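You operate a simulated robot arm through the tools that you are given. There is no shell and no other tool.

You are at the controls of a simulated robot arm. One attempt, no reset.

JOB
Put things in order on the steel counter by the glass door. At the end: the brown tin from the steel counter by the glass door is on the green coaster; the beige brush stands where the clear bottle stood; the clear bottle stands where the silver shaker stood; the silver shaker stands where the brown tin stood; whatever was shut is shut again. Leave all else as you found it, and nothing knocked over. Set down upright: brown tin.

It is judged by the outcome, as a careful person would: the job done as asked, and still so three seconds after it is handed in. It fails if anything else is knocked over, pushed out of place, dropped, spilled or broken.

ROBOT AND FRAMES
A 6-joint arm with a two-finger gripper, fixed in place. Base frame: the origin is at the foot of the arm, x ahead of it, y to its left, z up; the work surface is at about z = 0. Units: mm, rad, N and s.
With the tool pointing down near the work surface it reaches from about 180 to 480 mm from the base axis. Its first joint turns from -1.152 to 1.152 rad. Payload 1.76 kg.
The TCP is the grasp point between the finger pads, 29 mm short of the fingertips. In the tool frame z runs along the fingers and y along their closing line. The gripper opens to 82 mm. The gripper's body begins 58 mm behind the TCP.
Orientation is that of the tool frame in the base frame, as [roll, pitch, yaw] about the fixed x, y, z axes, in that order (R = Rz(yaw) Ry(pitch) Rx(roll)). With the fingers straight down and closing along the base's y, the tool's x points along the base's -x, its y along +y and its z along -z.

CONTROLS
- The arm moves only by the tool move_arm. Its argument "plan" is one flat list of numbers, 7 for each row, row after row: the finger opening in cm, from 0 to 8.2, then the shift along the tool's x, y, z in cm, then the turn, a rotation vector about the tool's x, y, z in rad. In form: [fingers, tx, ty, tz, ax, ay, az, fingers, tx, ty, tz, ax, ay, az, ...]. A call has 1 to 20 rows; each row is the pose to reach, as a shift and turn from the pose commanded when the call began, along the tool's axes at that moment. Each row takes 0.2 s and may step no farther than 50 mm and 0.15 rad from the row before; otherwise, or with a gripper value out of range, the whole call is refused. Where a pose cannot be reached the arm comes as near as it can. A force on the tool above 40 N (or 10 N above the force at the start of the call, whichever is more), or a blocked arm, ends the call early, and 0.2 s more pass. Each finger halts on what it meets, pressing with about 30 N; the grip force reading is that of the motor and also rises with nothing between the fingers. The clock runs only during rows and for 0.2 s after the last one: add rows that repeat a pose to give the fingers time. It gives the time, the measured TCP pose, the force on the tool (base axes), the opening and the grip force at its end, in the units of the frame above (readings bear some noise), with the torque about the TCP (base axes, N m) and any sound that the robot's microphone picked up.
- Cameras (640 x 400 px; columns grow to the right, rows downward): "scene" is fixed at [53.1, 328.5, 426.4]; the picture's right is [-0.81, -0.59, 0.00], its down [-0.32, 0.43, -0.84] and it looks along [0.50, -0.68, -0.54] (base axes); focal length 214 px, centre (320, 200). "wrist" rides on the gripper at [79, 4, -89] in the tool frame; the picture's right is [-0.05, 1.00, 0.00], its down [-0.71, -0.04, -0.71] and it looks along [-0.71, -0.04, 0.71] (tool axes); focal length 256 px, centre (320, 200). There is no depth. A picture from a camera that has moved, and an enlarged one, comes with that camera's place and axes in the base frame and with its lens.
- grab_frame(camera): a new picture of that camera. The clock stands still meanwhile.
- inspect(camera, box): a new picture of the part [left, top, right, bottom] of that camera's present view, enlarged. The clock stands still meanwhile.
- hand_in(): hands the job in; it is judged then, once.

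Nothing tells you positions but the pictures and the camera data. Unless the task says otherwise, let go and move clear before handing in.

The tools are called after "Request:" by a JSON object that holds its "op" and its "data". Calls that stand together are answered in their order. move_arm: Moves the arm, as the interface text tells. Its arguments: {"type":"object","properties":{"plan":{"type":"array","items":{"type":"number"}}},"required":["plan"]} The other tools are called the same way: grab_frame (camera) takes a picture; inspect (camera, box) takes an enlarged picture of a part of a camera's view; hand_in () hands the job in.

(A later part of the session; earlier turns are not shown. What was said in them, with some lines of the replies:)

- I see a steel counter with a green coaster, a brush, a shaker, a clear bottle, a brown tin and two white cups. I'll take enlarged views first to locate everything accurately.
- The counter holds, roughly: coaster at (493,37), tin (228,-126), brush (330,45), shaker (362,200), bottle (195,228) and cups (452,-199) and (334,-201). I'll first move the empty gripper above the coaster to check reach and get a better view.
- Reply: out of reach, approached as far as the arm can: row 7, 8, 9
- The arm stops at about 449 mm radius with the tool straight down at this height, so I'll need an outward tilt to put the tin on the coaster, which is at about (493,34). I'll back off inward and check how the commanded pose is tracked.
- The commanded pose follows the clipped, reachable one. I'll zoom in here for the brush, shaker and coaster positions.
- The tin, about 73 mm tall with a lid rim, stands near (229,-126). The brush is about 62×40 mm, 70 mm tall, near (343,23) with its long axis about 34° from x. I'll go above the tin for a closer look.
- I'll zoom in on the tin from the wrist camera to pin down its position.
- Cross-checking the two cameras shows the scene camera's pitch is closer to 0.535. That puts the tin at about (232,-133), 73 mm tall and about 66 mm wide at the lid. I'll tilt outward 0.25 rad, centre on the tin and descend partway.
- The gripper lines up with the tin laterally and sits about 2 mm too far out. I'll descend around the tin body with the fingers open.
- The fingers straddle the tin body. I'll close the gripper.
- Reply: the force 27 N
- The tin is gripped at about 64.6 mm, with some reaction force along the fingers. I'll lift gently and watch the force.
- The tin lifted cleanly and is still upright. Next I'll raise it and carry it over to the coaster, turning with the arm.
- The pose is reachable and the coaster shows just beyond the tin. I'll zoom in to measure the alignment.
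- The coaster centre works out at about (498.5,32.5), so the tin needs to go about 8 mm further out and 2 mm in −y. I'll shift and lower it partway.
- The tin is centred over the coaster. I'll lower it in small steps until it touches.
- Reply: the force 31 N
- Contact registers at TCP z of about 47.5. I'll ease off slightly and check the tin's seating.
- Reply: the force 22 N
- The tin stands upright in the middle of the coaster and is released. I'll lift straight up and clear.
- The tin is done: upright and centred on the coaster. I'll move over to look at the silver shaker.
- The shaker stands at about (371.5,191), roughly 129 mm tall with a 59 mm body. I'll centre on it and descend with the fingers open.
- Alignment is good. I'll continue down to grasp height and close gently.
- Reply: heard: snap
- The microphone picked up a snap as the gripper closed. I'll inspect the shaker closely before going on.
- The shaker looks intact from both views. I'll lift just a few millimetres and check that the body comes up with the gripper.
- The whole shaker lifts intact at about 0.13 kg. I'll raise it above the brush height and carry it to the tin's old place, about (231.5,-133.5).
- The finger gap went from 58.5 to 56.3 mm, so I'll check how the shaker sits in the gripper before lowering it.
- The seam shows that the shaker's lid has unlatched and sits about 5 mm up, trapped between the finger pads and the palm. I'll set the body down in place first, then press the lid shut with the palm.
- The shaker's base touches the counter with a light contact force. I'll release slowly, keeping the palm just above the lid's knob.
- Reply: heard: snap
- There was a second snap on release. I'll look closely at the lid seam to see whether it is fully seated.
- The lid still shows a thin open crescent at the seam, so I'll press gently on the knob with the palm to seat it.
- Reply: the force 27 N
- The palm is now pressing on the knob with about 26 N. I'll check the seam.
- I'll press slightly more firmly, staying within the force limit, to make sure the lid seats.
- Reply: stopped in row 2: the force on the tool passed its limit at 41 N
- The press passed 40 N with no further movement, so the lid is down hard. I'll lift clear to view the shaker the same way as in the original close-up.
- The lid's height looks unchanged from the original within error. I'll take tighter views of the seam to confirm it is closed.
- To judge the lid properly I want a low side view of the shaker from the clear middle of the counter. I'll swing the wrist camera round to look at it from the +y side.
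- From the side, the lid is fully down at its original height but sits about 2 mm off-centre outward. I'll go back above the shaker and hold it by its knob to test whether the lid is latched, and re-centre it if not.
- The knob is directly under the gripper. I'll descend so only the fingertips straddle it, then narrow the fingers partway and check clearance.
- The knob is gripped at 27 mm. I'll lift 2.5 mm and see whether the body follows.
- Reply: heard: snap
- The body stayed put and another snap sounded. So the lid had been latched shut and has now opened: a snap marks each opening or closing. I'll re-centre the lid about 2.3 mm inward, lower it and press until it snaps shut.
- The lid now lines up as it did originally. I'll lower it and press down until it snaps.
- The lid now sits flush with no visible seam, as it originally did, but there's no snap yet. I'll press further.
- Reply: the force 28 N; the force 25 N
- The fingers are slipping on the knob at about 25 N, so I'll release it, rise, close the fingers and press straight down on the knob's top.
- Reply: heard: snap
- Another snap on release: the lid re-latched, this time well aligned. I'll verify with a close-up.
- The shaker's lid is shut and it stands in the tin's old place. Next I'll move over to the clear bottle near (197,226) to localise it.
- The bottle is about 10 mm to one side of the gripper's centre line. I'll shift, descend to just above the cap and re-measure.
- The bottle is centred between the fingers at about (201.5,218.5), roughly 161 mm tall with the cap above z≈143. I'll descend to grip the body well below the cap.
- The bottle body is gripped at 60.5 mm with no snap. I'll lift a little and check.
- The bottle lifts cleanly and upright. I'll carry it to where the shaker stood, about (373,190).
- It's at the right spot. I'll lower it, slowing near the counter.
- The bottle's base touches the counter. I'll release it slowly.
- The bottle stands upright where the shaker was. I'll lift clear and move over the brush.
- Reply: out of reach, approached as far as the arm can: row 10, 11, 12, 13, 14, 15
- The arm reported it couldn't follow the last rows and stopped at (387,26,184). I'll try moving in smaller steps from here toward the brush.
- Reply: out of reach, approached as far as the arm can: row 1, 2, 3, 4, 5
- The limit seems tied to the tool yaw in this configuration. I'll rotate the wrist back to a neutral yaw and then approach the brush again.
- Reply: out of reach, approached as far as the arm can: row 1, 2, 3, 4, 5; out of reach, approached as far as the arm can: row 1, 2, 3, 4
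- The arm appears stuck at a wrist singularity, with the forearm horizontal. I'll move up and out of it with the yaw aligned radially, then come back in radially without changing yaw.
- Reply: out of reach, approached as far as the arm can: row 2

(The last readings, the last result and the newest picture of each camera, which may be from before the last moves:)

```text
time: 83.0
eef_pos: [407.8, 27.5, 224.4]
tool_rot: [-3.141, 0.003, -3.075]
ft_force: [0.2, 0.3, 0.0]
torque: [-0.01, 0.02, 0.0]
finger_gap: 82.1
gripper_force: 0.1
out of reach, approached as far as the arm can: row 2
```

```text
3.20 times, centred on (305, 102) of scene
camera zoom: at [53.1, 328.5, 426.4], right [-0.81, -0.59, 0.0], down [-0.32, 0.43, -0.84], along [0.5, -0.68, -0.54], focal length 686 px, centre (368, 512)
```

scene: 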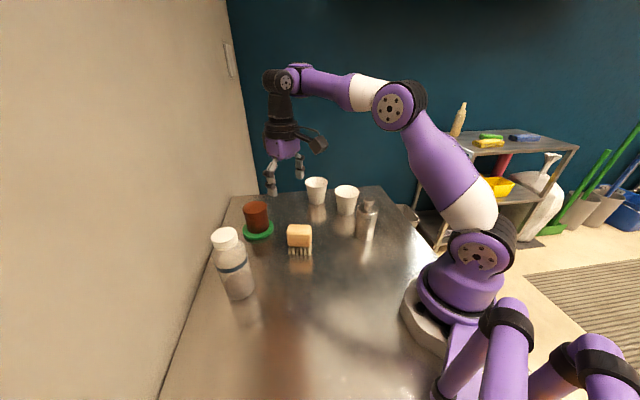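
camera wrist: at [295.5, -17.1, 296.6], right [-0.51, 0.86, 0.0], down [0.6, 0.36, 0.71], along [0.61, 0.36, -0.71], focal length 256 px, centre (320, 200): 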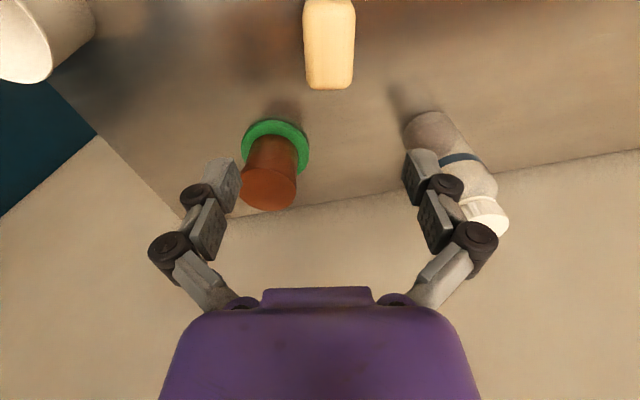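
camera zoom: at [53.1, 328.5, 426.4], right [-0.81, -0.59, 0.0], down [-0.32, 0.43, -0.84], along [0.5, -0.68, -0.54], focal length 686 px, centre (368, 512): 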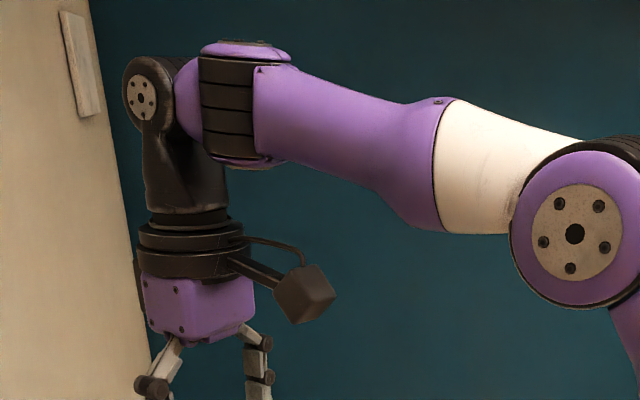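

That worked: the wrist has straightened. Now I'll come in radially and down toward the brush.

Request:
{"op": "move_arm", "data": {"plan": [8.2, 0.8, 0, 0.9, 0, 0, 0, 8.2, 1.6, 0, 1.8, 0, 0, 0, 8.2, 2.4, 0, 2.7, 0, 0, 0, 8.2, 3.2, 0, 3.6, 0, 0, 0, 8.2, 4.0, 0, 4.5, 0, 0, 0, 8.2, 4.8, 0, 5.4, 0, 0, 0, 8.2, 5.6, 0, 6.4, 0, 0, 0, 8.2, 6.45, 0, 7.4, 0, 0, 0, 8.2, 6.45, 0, 7.4, 0, 0, 0]}}

Request:
{"op": "grab_frame", "data": {"camera": "wrist"}}

```text
time: 85.0
eef_pos: [344.0, 22.0, 149.5]
tool_rot: [-3.141, 0.003, -3.073]
ft_force: [-0.3, -0.1, 0.0]
torque: [0.02, 0.04, 0.02]
finger_gap: 81.9
gripper_force: 0.0
```

```text
taken
camera wrist: at [263.1, 20.8, 237.2], right [-0.01, 1.0, 0.0], down [0.7, 0.01, 0.71], along [0.71, 0.01, -0.7], focal length 256 px, centre (320, 200)
```

wrist: 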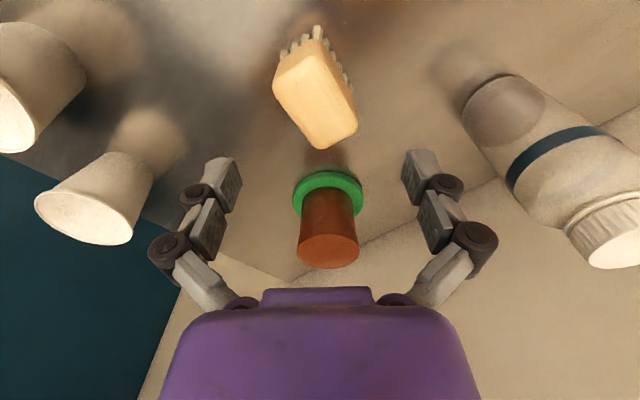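

I'm past the singularity, above the brush. I'll rotate the wrist to align the fingers across the brush's short side.

Request:
{"op": "move_arm", "data": {"plan": [8.2, 0, 0, 0, 0, 0, -0.13, 8.2, 0, 0, 0, 0, 0, -0.26, 8.2, 0, 0, 0, 0, 0, -0.39, 8.2, 0, 0, 0, 0, 0, -0.53, 8.2, 0, 0, 0, 0, 0, -0.53]}}

Request:
{"op": "grab_frame", "data": {"camera": "wrist"}}

Request:
{"op": "inspect", "data": {"camera": "wrist", "box": [240, 0, 400, 160]}}

```text
time: 86.2
eef_pos: [343.6, 21.9, 149.8]
tool_rot: [-3.138, 0.003, -2.543]
ft_force: [0.4, 0.6, 0.5]
torque: [0.0, 0.0, 0.01]
finger_gap: 81.9
gripper_force: 0.1
```

```text
taken
camera wrist: at [274.8, -18.5, 237.3], right [-0.52, 0.85, 0.0], down [0.6, 0.37, 0.71], along [0.61, 0.37, -0.71], focal length 256 px, centre (320, 200)
```

wrist: 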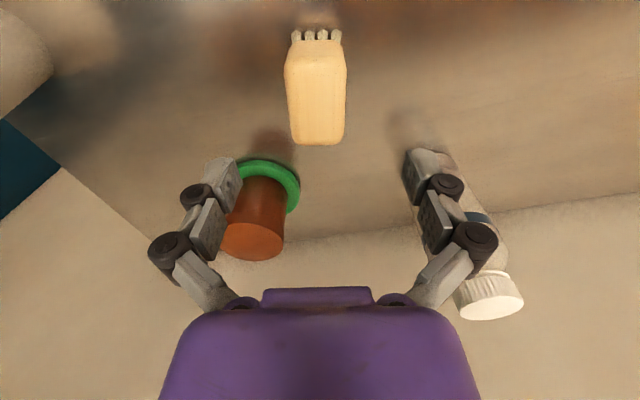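

```text
2.50 times, centred on (320, 80) of wrist
camera zoom: at [274.8, -18.5, 237.3], right [-0.52, 0.85, 0.0], down [0.6, 0.37, 0.71], along [0.61, 0.37, -0.71], focal length 640 px, centre (320, 500)
```

zoom: 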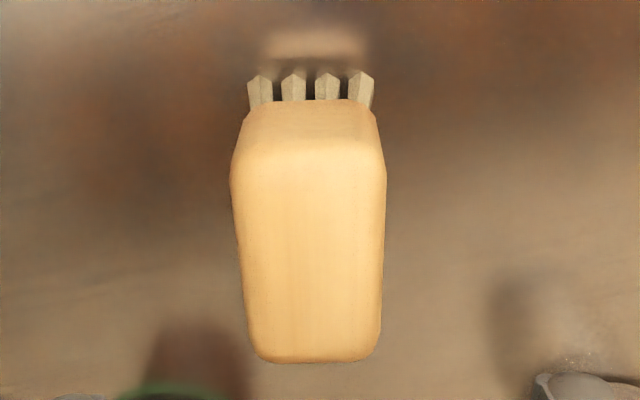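

The brush is aligned between the fingers, about 2 mm off laterally. I'll centre, descend and grip the block.

Request:
{"op": "move_arm", "data": {"plan": [8.2, 0, -0.23, 0.5, 0, 0, 0.025, 8.2, 0, -0.23, 2.2, 0, 0, 0.025, 8.2, 0, -0.23, 4.0, 0, 0, 0.025, 8.2, 0, -0.23, 5.8, 0, 0, 0.025, 8.2, 0, -0.23, 7.6, 0, 0, 0.025, 8.2, 0, -0.23, 9.4, 0, 0, 0.025, 8.2, 0, -0.23, 9.4, 0, 0, 0.025]}}

Request:
{"op": "grab_frame", "data": {"camera": "wrist"}}

Request:
{"op": "inspect", "data": {"camera": "scene", "box": [240, 180, 352, 260]}}

```text
time: 87.8
eef_pos: [343.5, 19.9, 57.0]
tool_rot: [-3.138, 0.0, -2.568]
ft_force: [0.0, 0.2, -1.0]
torque: [0.02, 0.0, -0.01]
finger_gap: 82.0
gripper_force: 0.0
```

```text
taken
camera wrist: at [272.9, -19.4, 144.2], right [-0.5, 0.87, 0.0], down [0.61, 0.35, 0.71], along [0.62, 0.35, -0.71], focal length 256 px, centre (320, 200)
```

wrist: 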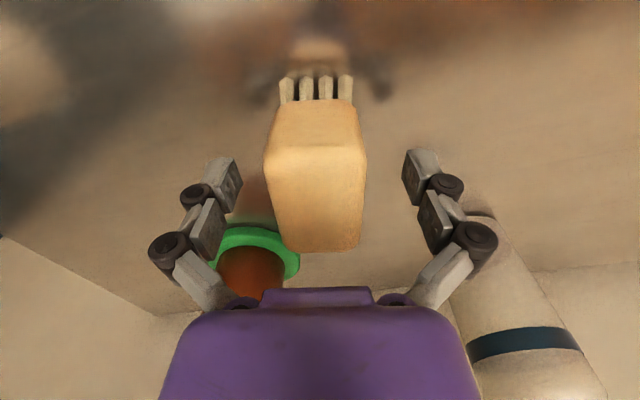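

```text
5.00 times, centred on (296, 220) of scene
camera zoom: at [53.1, 328.5, 426.4], right [-0.81, -0.59, 0.0], down [-0.32, 0.43, -0.84], along [0.5, -0.68, -0.54], focal length 1072 px, centre (440, 100)
```

zoom: 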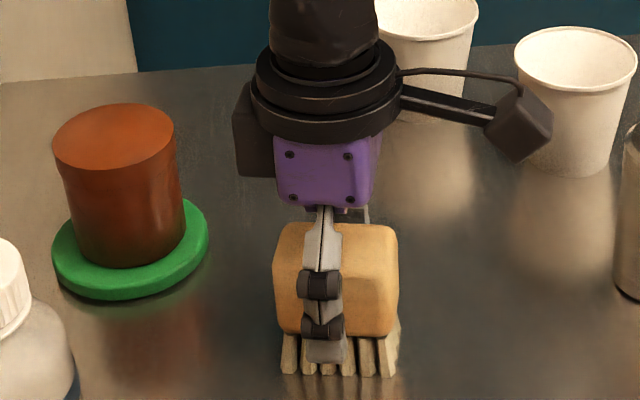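

I'll raise slightly so the pads bear on the block rather than the bristles, then close.

Request:
{"op": "move_arm", "data": {"plan": [8.2, 0, 0, -0.5, 0, 0, 0, 7.0, 0, 0, -0.5, 0, 0, 0, 5.5, 0, 0, -0.5, 0, 0, 0, 4.4, 0, 0, -0.5, 0, 0, 0, 2.8, 0, 0, -0.5, 0, 0, 0, 2.8, 0, 0, -0.5, 0, 0, 0]}}

Request:
{"op": "grab_frame", "data": {"camera": "wrist"}}

Request:
{"op": "inspect", "data": {"camera": "scene", "box": [240, 180, 352, 260]}}

```text
time: 89.2
eef_pos: [344.5, 20.9, 60.6]
tool_rot: [-3.138, 0.004, -2.568]
ft_force: [-1.6, 1.1, 8.6]
torque: [0.0, 0.06, 0.0]
finger_gap: 38.9
gripper_force: 30.5
```

```text
taken
camera wrist: at [274.0, -19.1, 148.9], right [-0.5, 0.87, 0.0], down [0.61, 0.35, 0.71], along [0.62, 0.35, -0.7], focal length 256 px, centre (320, 200)
```

wrist: 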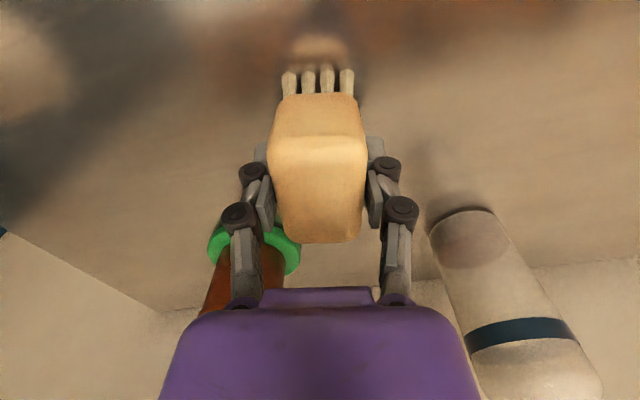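

```text
5.00 times, centred on (296, 220) of scene
camera zoom: at [53.0, 328.5, 426.4], right [-0.81, -0.59, 0.0], down [-0.32, 0.43, -0.84], along [0.5, -0.68, -0.54], focal length 1072 px, centre (440, 100)
```

zoom: 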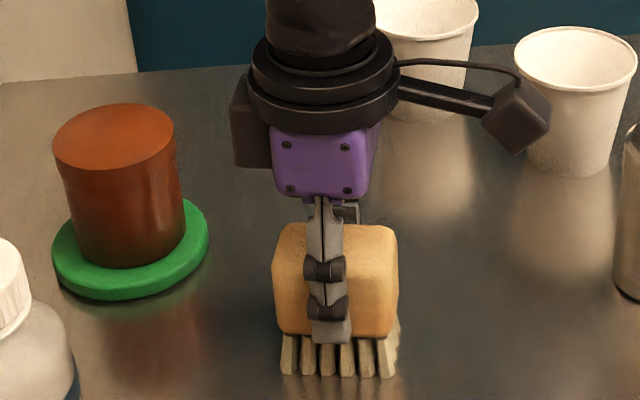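

The brush is gripped at 38.9 mm. I'll lift and carry it to where the bottle stood, about (201.5,218.5).

Request:
{"op": "move_arm", "data": {"plan": [2.8, 0, 0, -0.4, 0, 0, 0, 2.8, 0, 0, -1.4, 0, 0, 0, 2.8, 0, 0, -2.9, 0, 0, 0, 2.8, 0, 0, -4.4, 0, 0, 0, 2.8, 0.06, 1.2, -4.4, 0, 0, 0, 2.8, 0.17, 3.3, -4.4, 0, 0, 0, 2.8, 0.28, 5.4, -4.4, 0, 0, 0, 2.8, 0.39, 7.6, -4.4, 0, 0, 0, 2.8, 0.51, 9.8, -4.4, 0, 0, 0, 2.8, 0.62, 12.0, -4.4, 0, 0, 0, 2.8, 0.74, 14.2, -4.4, 0, 0, 0, 2.8, 0.85, 16.4, -4.4, 0, 0, 0, 2.8, 0.96, 18.6, -4.4, 0, 0, 0, 2.8, 1.08, 20.8, -4.4, 0, 0, 0, 2.8, 1.18, 22.9, -4.4, 0, 0, 0, 2.8, 1.26, 24.37, -4.4, 0, 0, 0, 2.8, 1.26, 24.37, -4.4, 0, 0, 0]}}

Request:
{"op": "grab_frame", "data": {"camera": "wrist"}}

Request:
{"op": "grab_frame", "data": {"camera": "scene"}}

```text
time: 92.8
eef_pos: [202.3, 217.8, 102.8]
tool_rot: [-3.137, 0.002, -2.57]
ft_force: [0.3, 0.3, -1.1]
torque: [0.02, 0.03, 0.03]
finger_gap: 39.1
gripper_force: 30.3
```

```text
taken
camera wrist: at [132.0, 179.7, 190.5], right [-0.5, 0.87, 0.0], down [0.61, 0.35, 0.71], along [0.62, 0.35, -0.71], focal length 256 px, centre (320, 200)
```

wrist: 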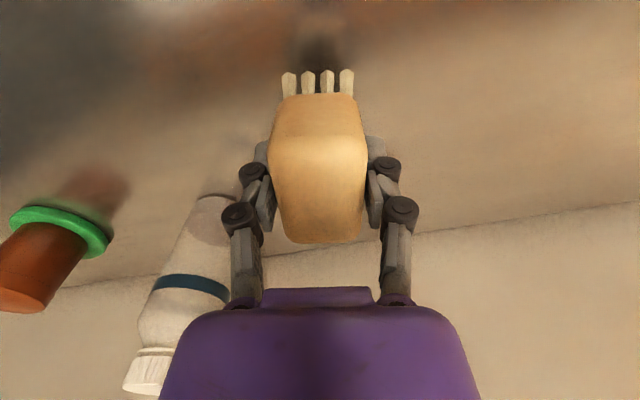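

```text
taken
```

scene: 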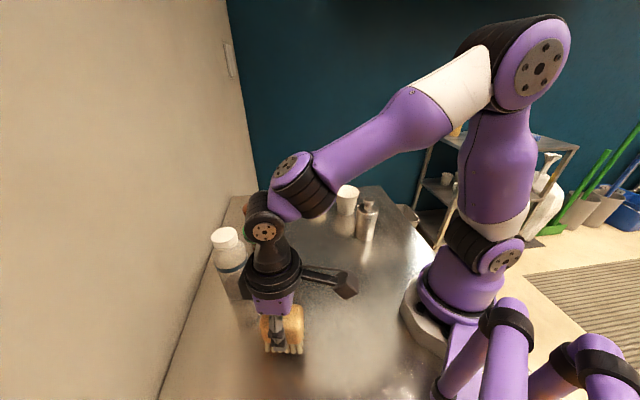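

It's over the target. I'll lower the brush gently.

Request:
{"op": "move_arm", "data": {"plan": [2.8, 0, 0, 1.0, 0, 0, 0, 2.8, 0, 0, 2.0, 0, 0, 0, 2.8, 0, 0, 3.0, 0, 0, 0, 2.8, 0, 0, 3.5, 0, 0, 0, 2.8, 0, 0, 3.8, 0, 0, 0, 2.8, 0, 0, 3.8, 0, 0, 0]}}

Request:
{"op": "inspect", "data": {"camera": "scene", "box": [220, 270, 348, 370]}}

```text
time: 94.2
eef_pos: [202.9, 217.5, 63.9]
tool_rot: [-3.138, 0.002, -2.57]
ft_force: [0.7, -0.4, -0.3]
torque: [-0.03, 0.02, -0.01]
finger_gap: 39.2
gripper_force: 30.2
```

```text
4.00 times, centred on (284, 320) of scene
camera zoom: at [53.1, 328.5, 426.4], right [-0.81, -0.59, 0.0], down [-0.32, 0.43, -0.84], along [0.5, -0.68, -0.54], focal length 858 px, centre (464, -280)
```

zoom: 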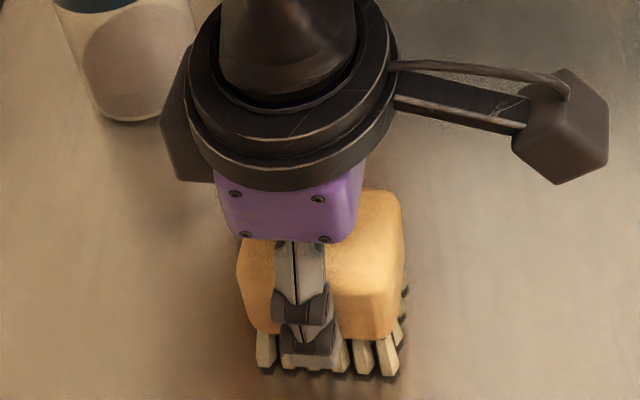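

Request:
{"op": "move_arm", "data": {"plan": [2.8, 0, 0, 0.1, 0, 0, 0, 2.8, 0, 0, 0.2, 0, 0, 0, 2.8, 0, 0, 0.25, 0, 0, 0, 2.8, 0, 0, 0.25, 0, 0, 0]}}

```text
time: 95.2
eef_pos: [203.6, 218.2, 62.7]
tool_rot: [-3.137, 0.001, -2.568]
ft_force: [0.1, 0.0, -1.5]
torque: [0.01, -0.02, 0.02]
finger_gap: 39.0
gripper_force: 30.1
```

Request:
{"op": "move_arm", "data": {"plan": [2.8, 0, 0, 0.05, 0, 0, 0, 2.8, 0, 0, 0.1, 0, 0, 0, 2.8, 0, 0, 0.15, 0, 0, 0, 2.8, 0, 0, 0.15, 0, 0, 0]}}

```text
time: 96.2
eef_pos: [202.0, 219.2, 59.7]
tool_rot: [-3.138, 0.005, -2.568]
ft_force: [-0.9, -1.9, 18.2]
torque: [-0.18, 0.13, 0.0]
finger_gap: 39.3
gripper_force: 29.8
```

The bristles are on the counter. I'll ease off slightly and release slowly.

Request:
{"op": "move_arm", "data": {"plan": [2.8, 0, 0, -0.08, 0, 0, 0, 3.7, 0, 0, -0.08, 0, 0, 0, 4.2, 0, 0, -0.08, 0, 0, 0, 5.0, 0, 0, -0.08, 0, 0, 0, 6.5, 0, 0, -0.08, 0, 0, 0, 8.2, 0, 0, -0.08, 0, 0, 0, 8.2, 0, 0, -0.08, 0, 0, 0]}}

Request:
{"op": "grab_frame", "data": {"camera": "wrist"}}

Request:
{"op": "inspect", "data": {"camera": "scene", "box": [220, 270, 348, 370]}}

```text
time: 97.8
eef_pos: [203.6, 218.0, 62.4]
tool_rot: [-3.139, 0.001, -2.568]
ft_force: [-0.1, -0.1, -0.6]
torque: [-0.02, -0.01, -0.04]
finger_gap: 82.1
gripper_force: 0.1
```

```text
taken
camera wrist: at [132.1, 179.7, 150.1], right [-0.5, 0.87, 0.0], down [0.61, 0.35, 0.71], along [0.62, 0.35, -0.71], focal length 256 px, centre (320, 200)
```

wrist: 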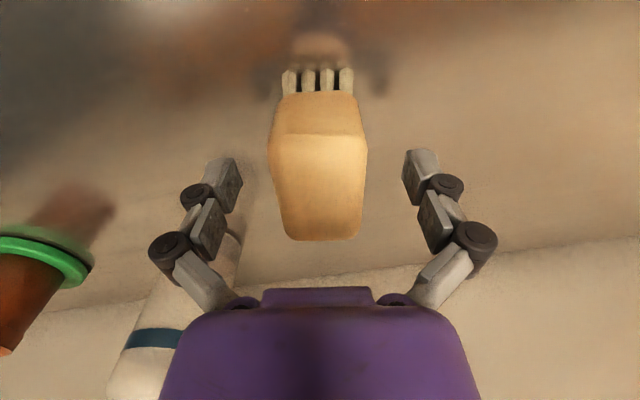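

```text
4.00 times, centred on (284, 320) of scene
camera zoom: at [53.1, 328.5, 426.4], right [-0.81, -0.59, 0.0], down [-0.32, 0.43, -0.84], along [0.5, -0.68, -0.54], focal length 858 px, centre (464, -280)
```

zoom: 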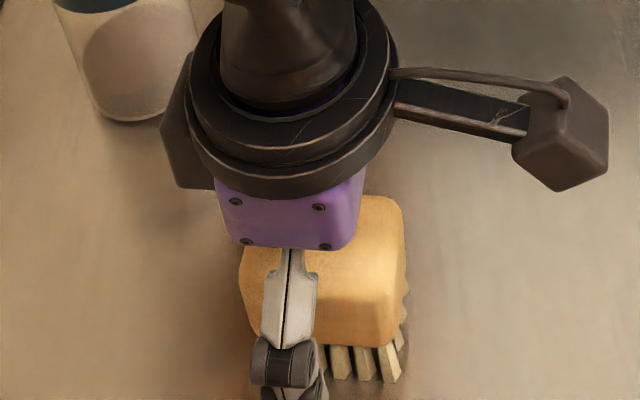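

The brush is released and standing. I'll lift straight up and clear, then check the whole scene.

Request:
{"op": "move_arm", "data": {"plan": [8.2, 0, 0, -0.5, 0, 0, 0, 8.2, 0, 0, -2.0, 0, 0, 0, 8.2, 0, 0, -4.0, 0, 0, 0, 8.2, 0, 0, -6.5, 0, 0, 0, 8.2, 0, 0, -9.0, 0, 0, 0, 8.2, 0, 0, -12.0, 0, 0, 0, 8.2, 0, 0, -15.0, 0, 0, 0, 8.2, 1.5, -2.0, -16.0, 0, 0, 0, 8.2, 3.0, -5.0, -16.0, 0, 0, 0, 8.2, 3.0, -8.0, -16.0, 0, 0, 0, 8.2, 3.0, -11.0, -16.0, 0, 0, 0, 8.2, 3.0, -11.0, -16.0, 0, 0, 0]}}

Request:
{"op": "grab_frame", "data": {"camera": "scene"}}

Request:
{"op": "grab_frame", "data": {"camera": "wrist"}}

```text
time: 100.5
eef_pos: [237.0, 111.3, 226.5]
tool_rot: [-3.138, 0.001, -2.569]
ft_force: [-0.3, 0.2, -0.3]
torque: [-0.01, 0.0, 0.0]
finger_gap: 81.9
gripper_force: 0.0
```

```text
taken
```

scene: 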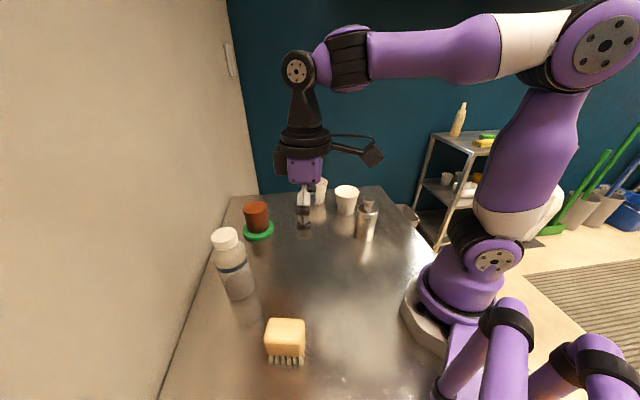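

```text
taken
camera wrist: at [165.8, 71.9, 314.7], right [-0.5, 0.87, 0.0], down [0.61, 0.35, 0.71], along [0.62, 0.35, -0.71], focal length 256 px, centre (320, 200)
```

wrist: 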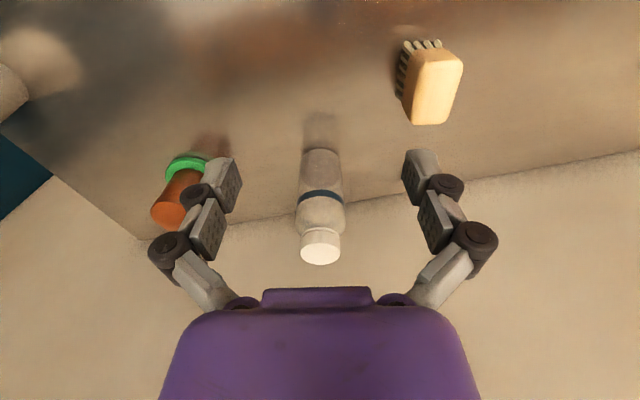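

Everything looks to be in place. I'll take close-ups of each item for a final check.

Request:
{"op": "inspect", "data": {"camera": "scene", "box": [200, 160, 440, 310]}}

Request:
{"op": "inspect", "data": {"camera": "scene", "box": [160, 230, 400, 380]}}

Request:
{"op": "inspect", "data": {"camera": "scene", "box": [346, 190, 410, 250]}}

```text
2.67 times, centred on (320, 235) of scene
camera zoom: at [53.1, 328.5, 426.4], right [-0.81, -0.59, 0.0], down [-0.32, 0.43, -0.84], along [0.5, -0.68, -0.54], focal length 572 px, centre (320, 107)
```

zoom: 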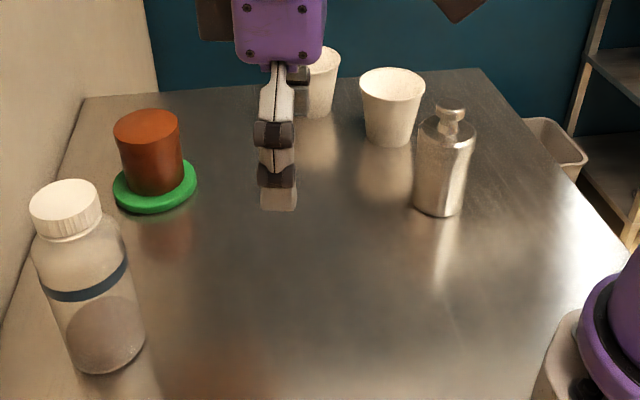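

```text
2.67 times, centred on (280, 305) of scene
camera zoom: at [53.1, 328.5, 426.4], right [-0.81, -0.59, 0.0], down [-0.32, 0.43, -0.84], along [0.5, -0.68, -0.54], focal length 572 px, centre (427, -80)
```

zoom: 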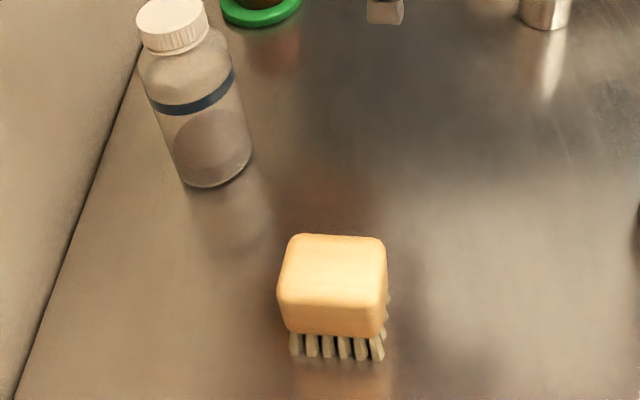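

```text
6.67 times, centred on (378, 220) of scene
camera zoom: at [53.1, 328.5, 426.4], right [-0.81, -0.59, 0.0], down [-0.32, 0.43, -0.84], along [0.5, -0.68, -0.54], focal length 1430 px, centre (-67, 67)
```

zoom: 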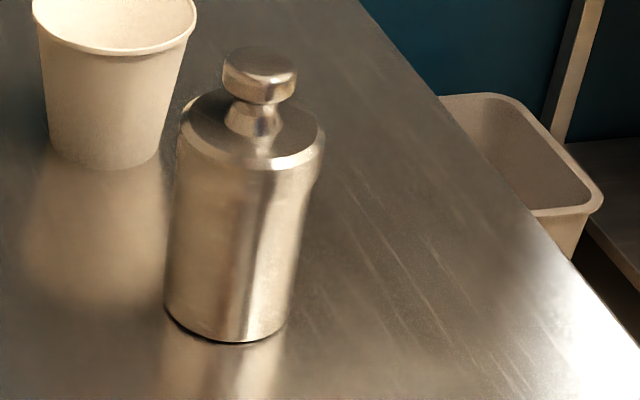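

Request:
{"op": "hand_in", "data": {}}

```text
The job is handed in.
```

The job is handed in, with all four items moved. I haven't seen the verdict. In the final close-ups everything stood upright, and the cups and coaster had not moved.

- **Brown tin:** upright in the middle of the green coaster.
- **Silver shaker:** where the tin stood. Its lid unlatched when I first gripped the shaker, relatched about 2 mm off-centre, and opened again when I tested it by the knob. I re-seated it and it latched shut, about 1.5 mm off-centre by my estimate.
- **Clear bottle:** where the shaker stood. The cap was not touched.
- **Beige brush:** standing on its bristles where the bottle stood.

I estimate each item is within a few millimetres of its target spot. The gripper is open and clear of everything.
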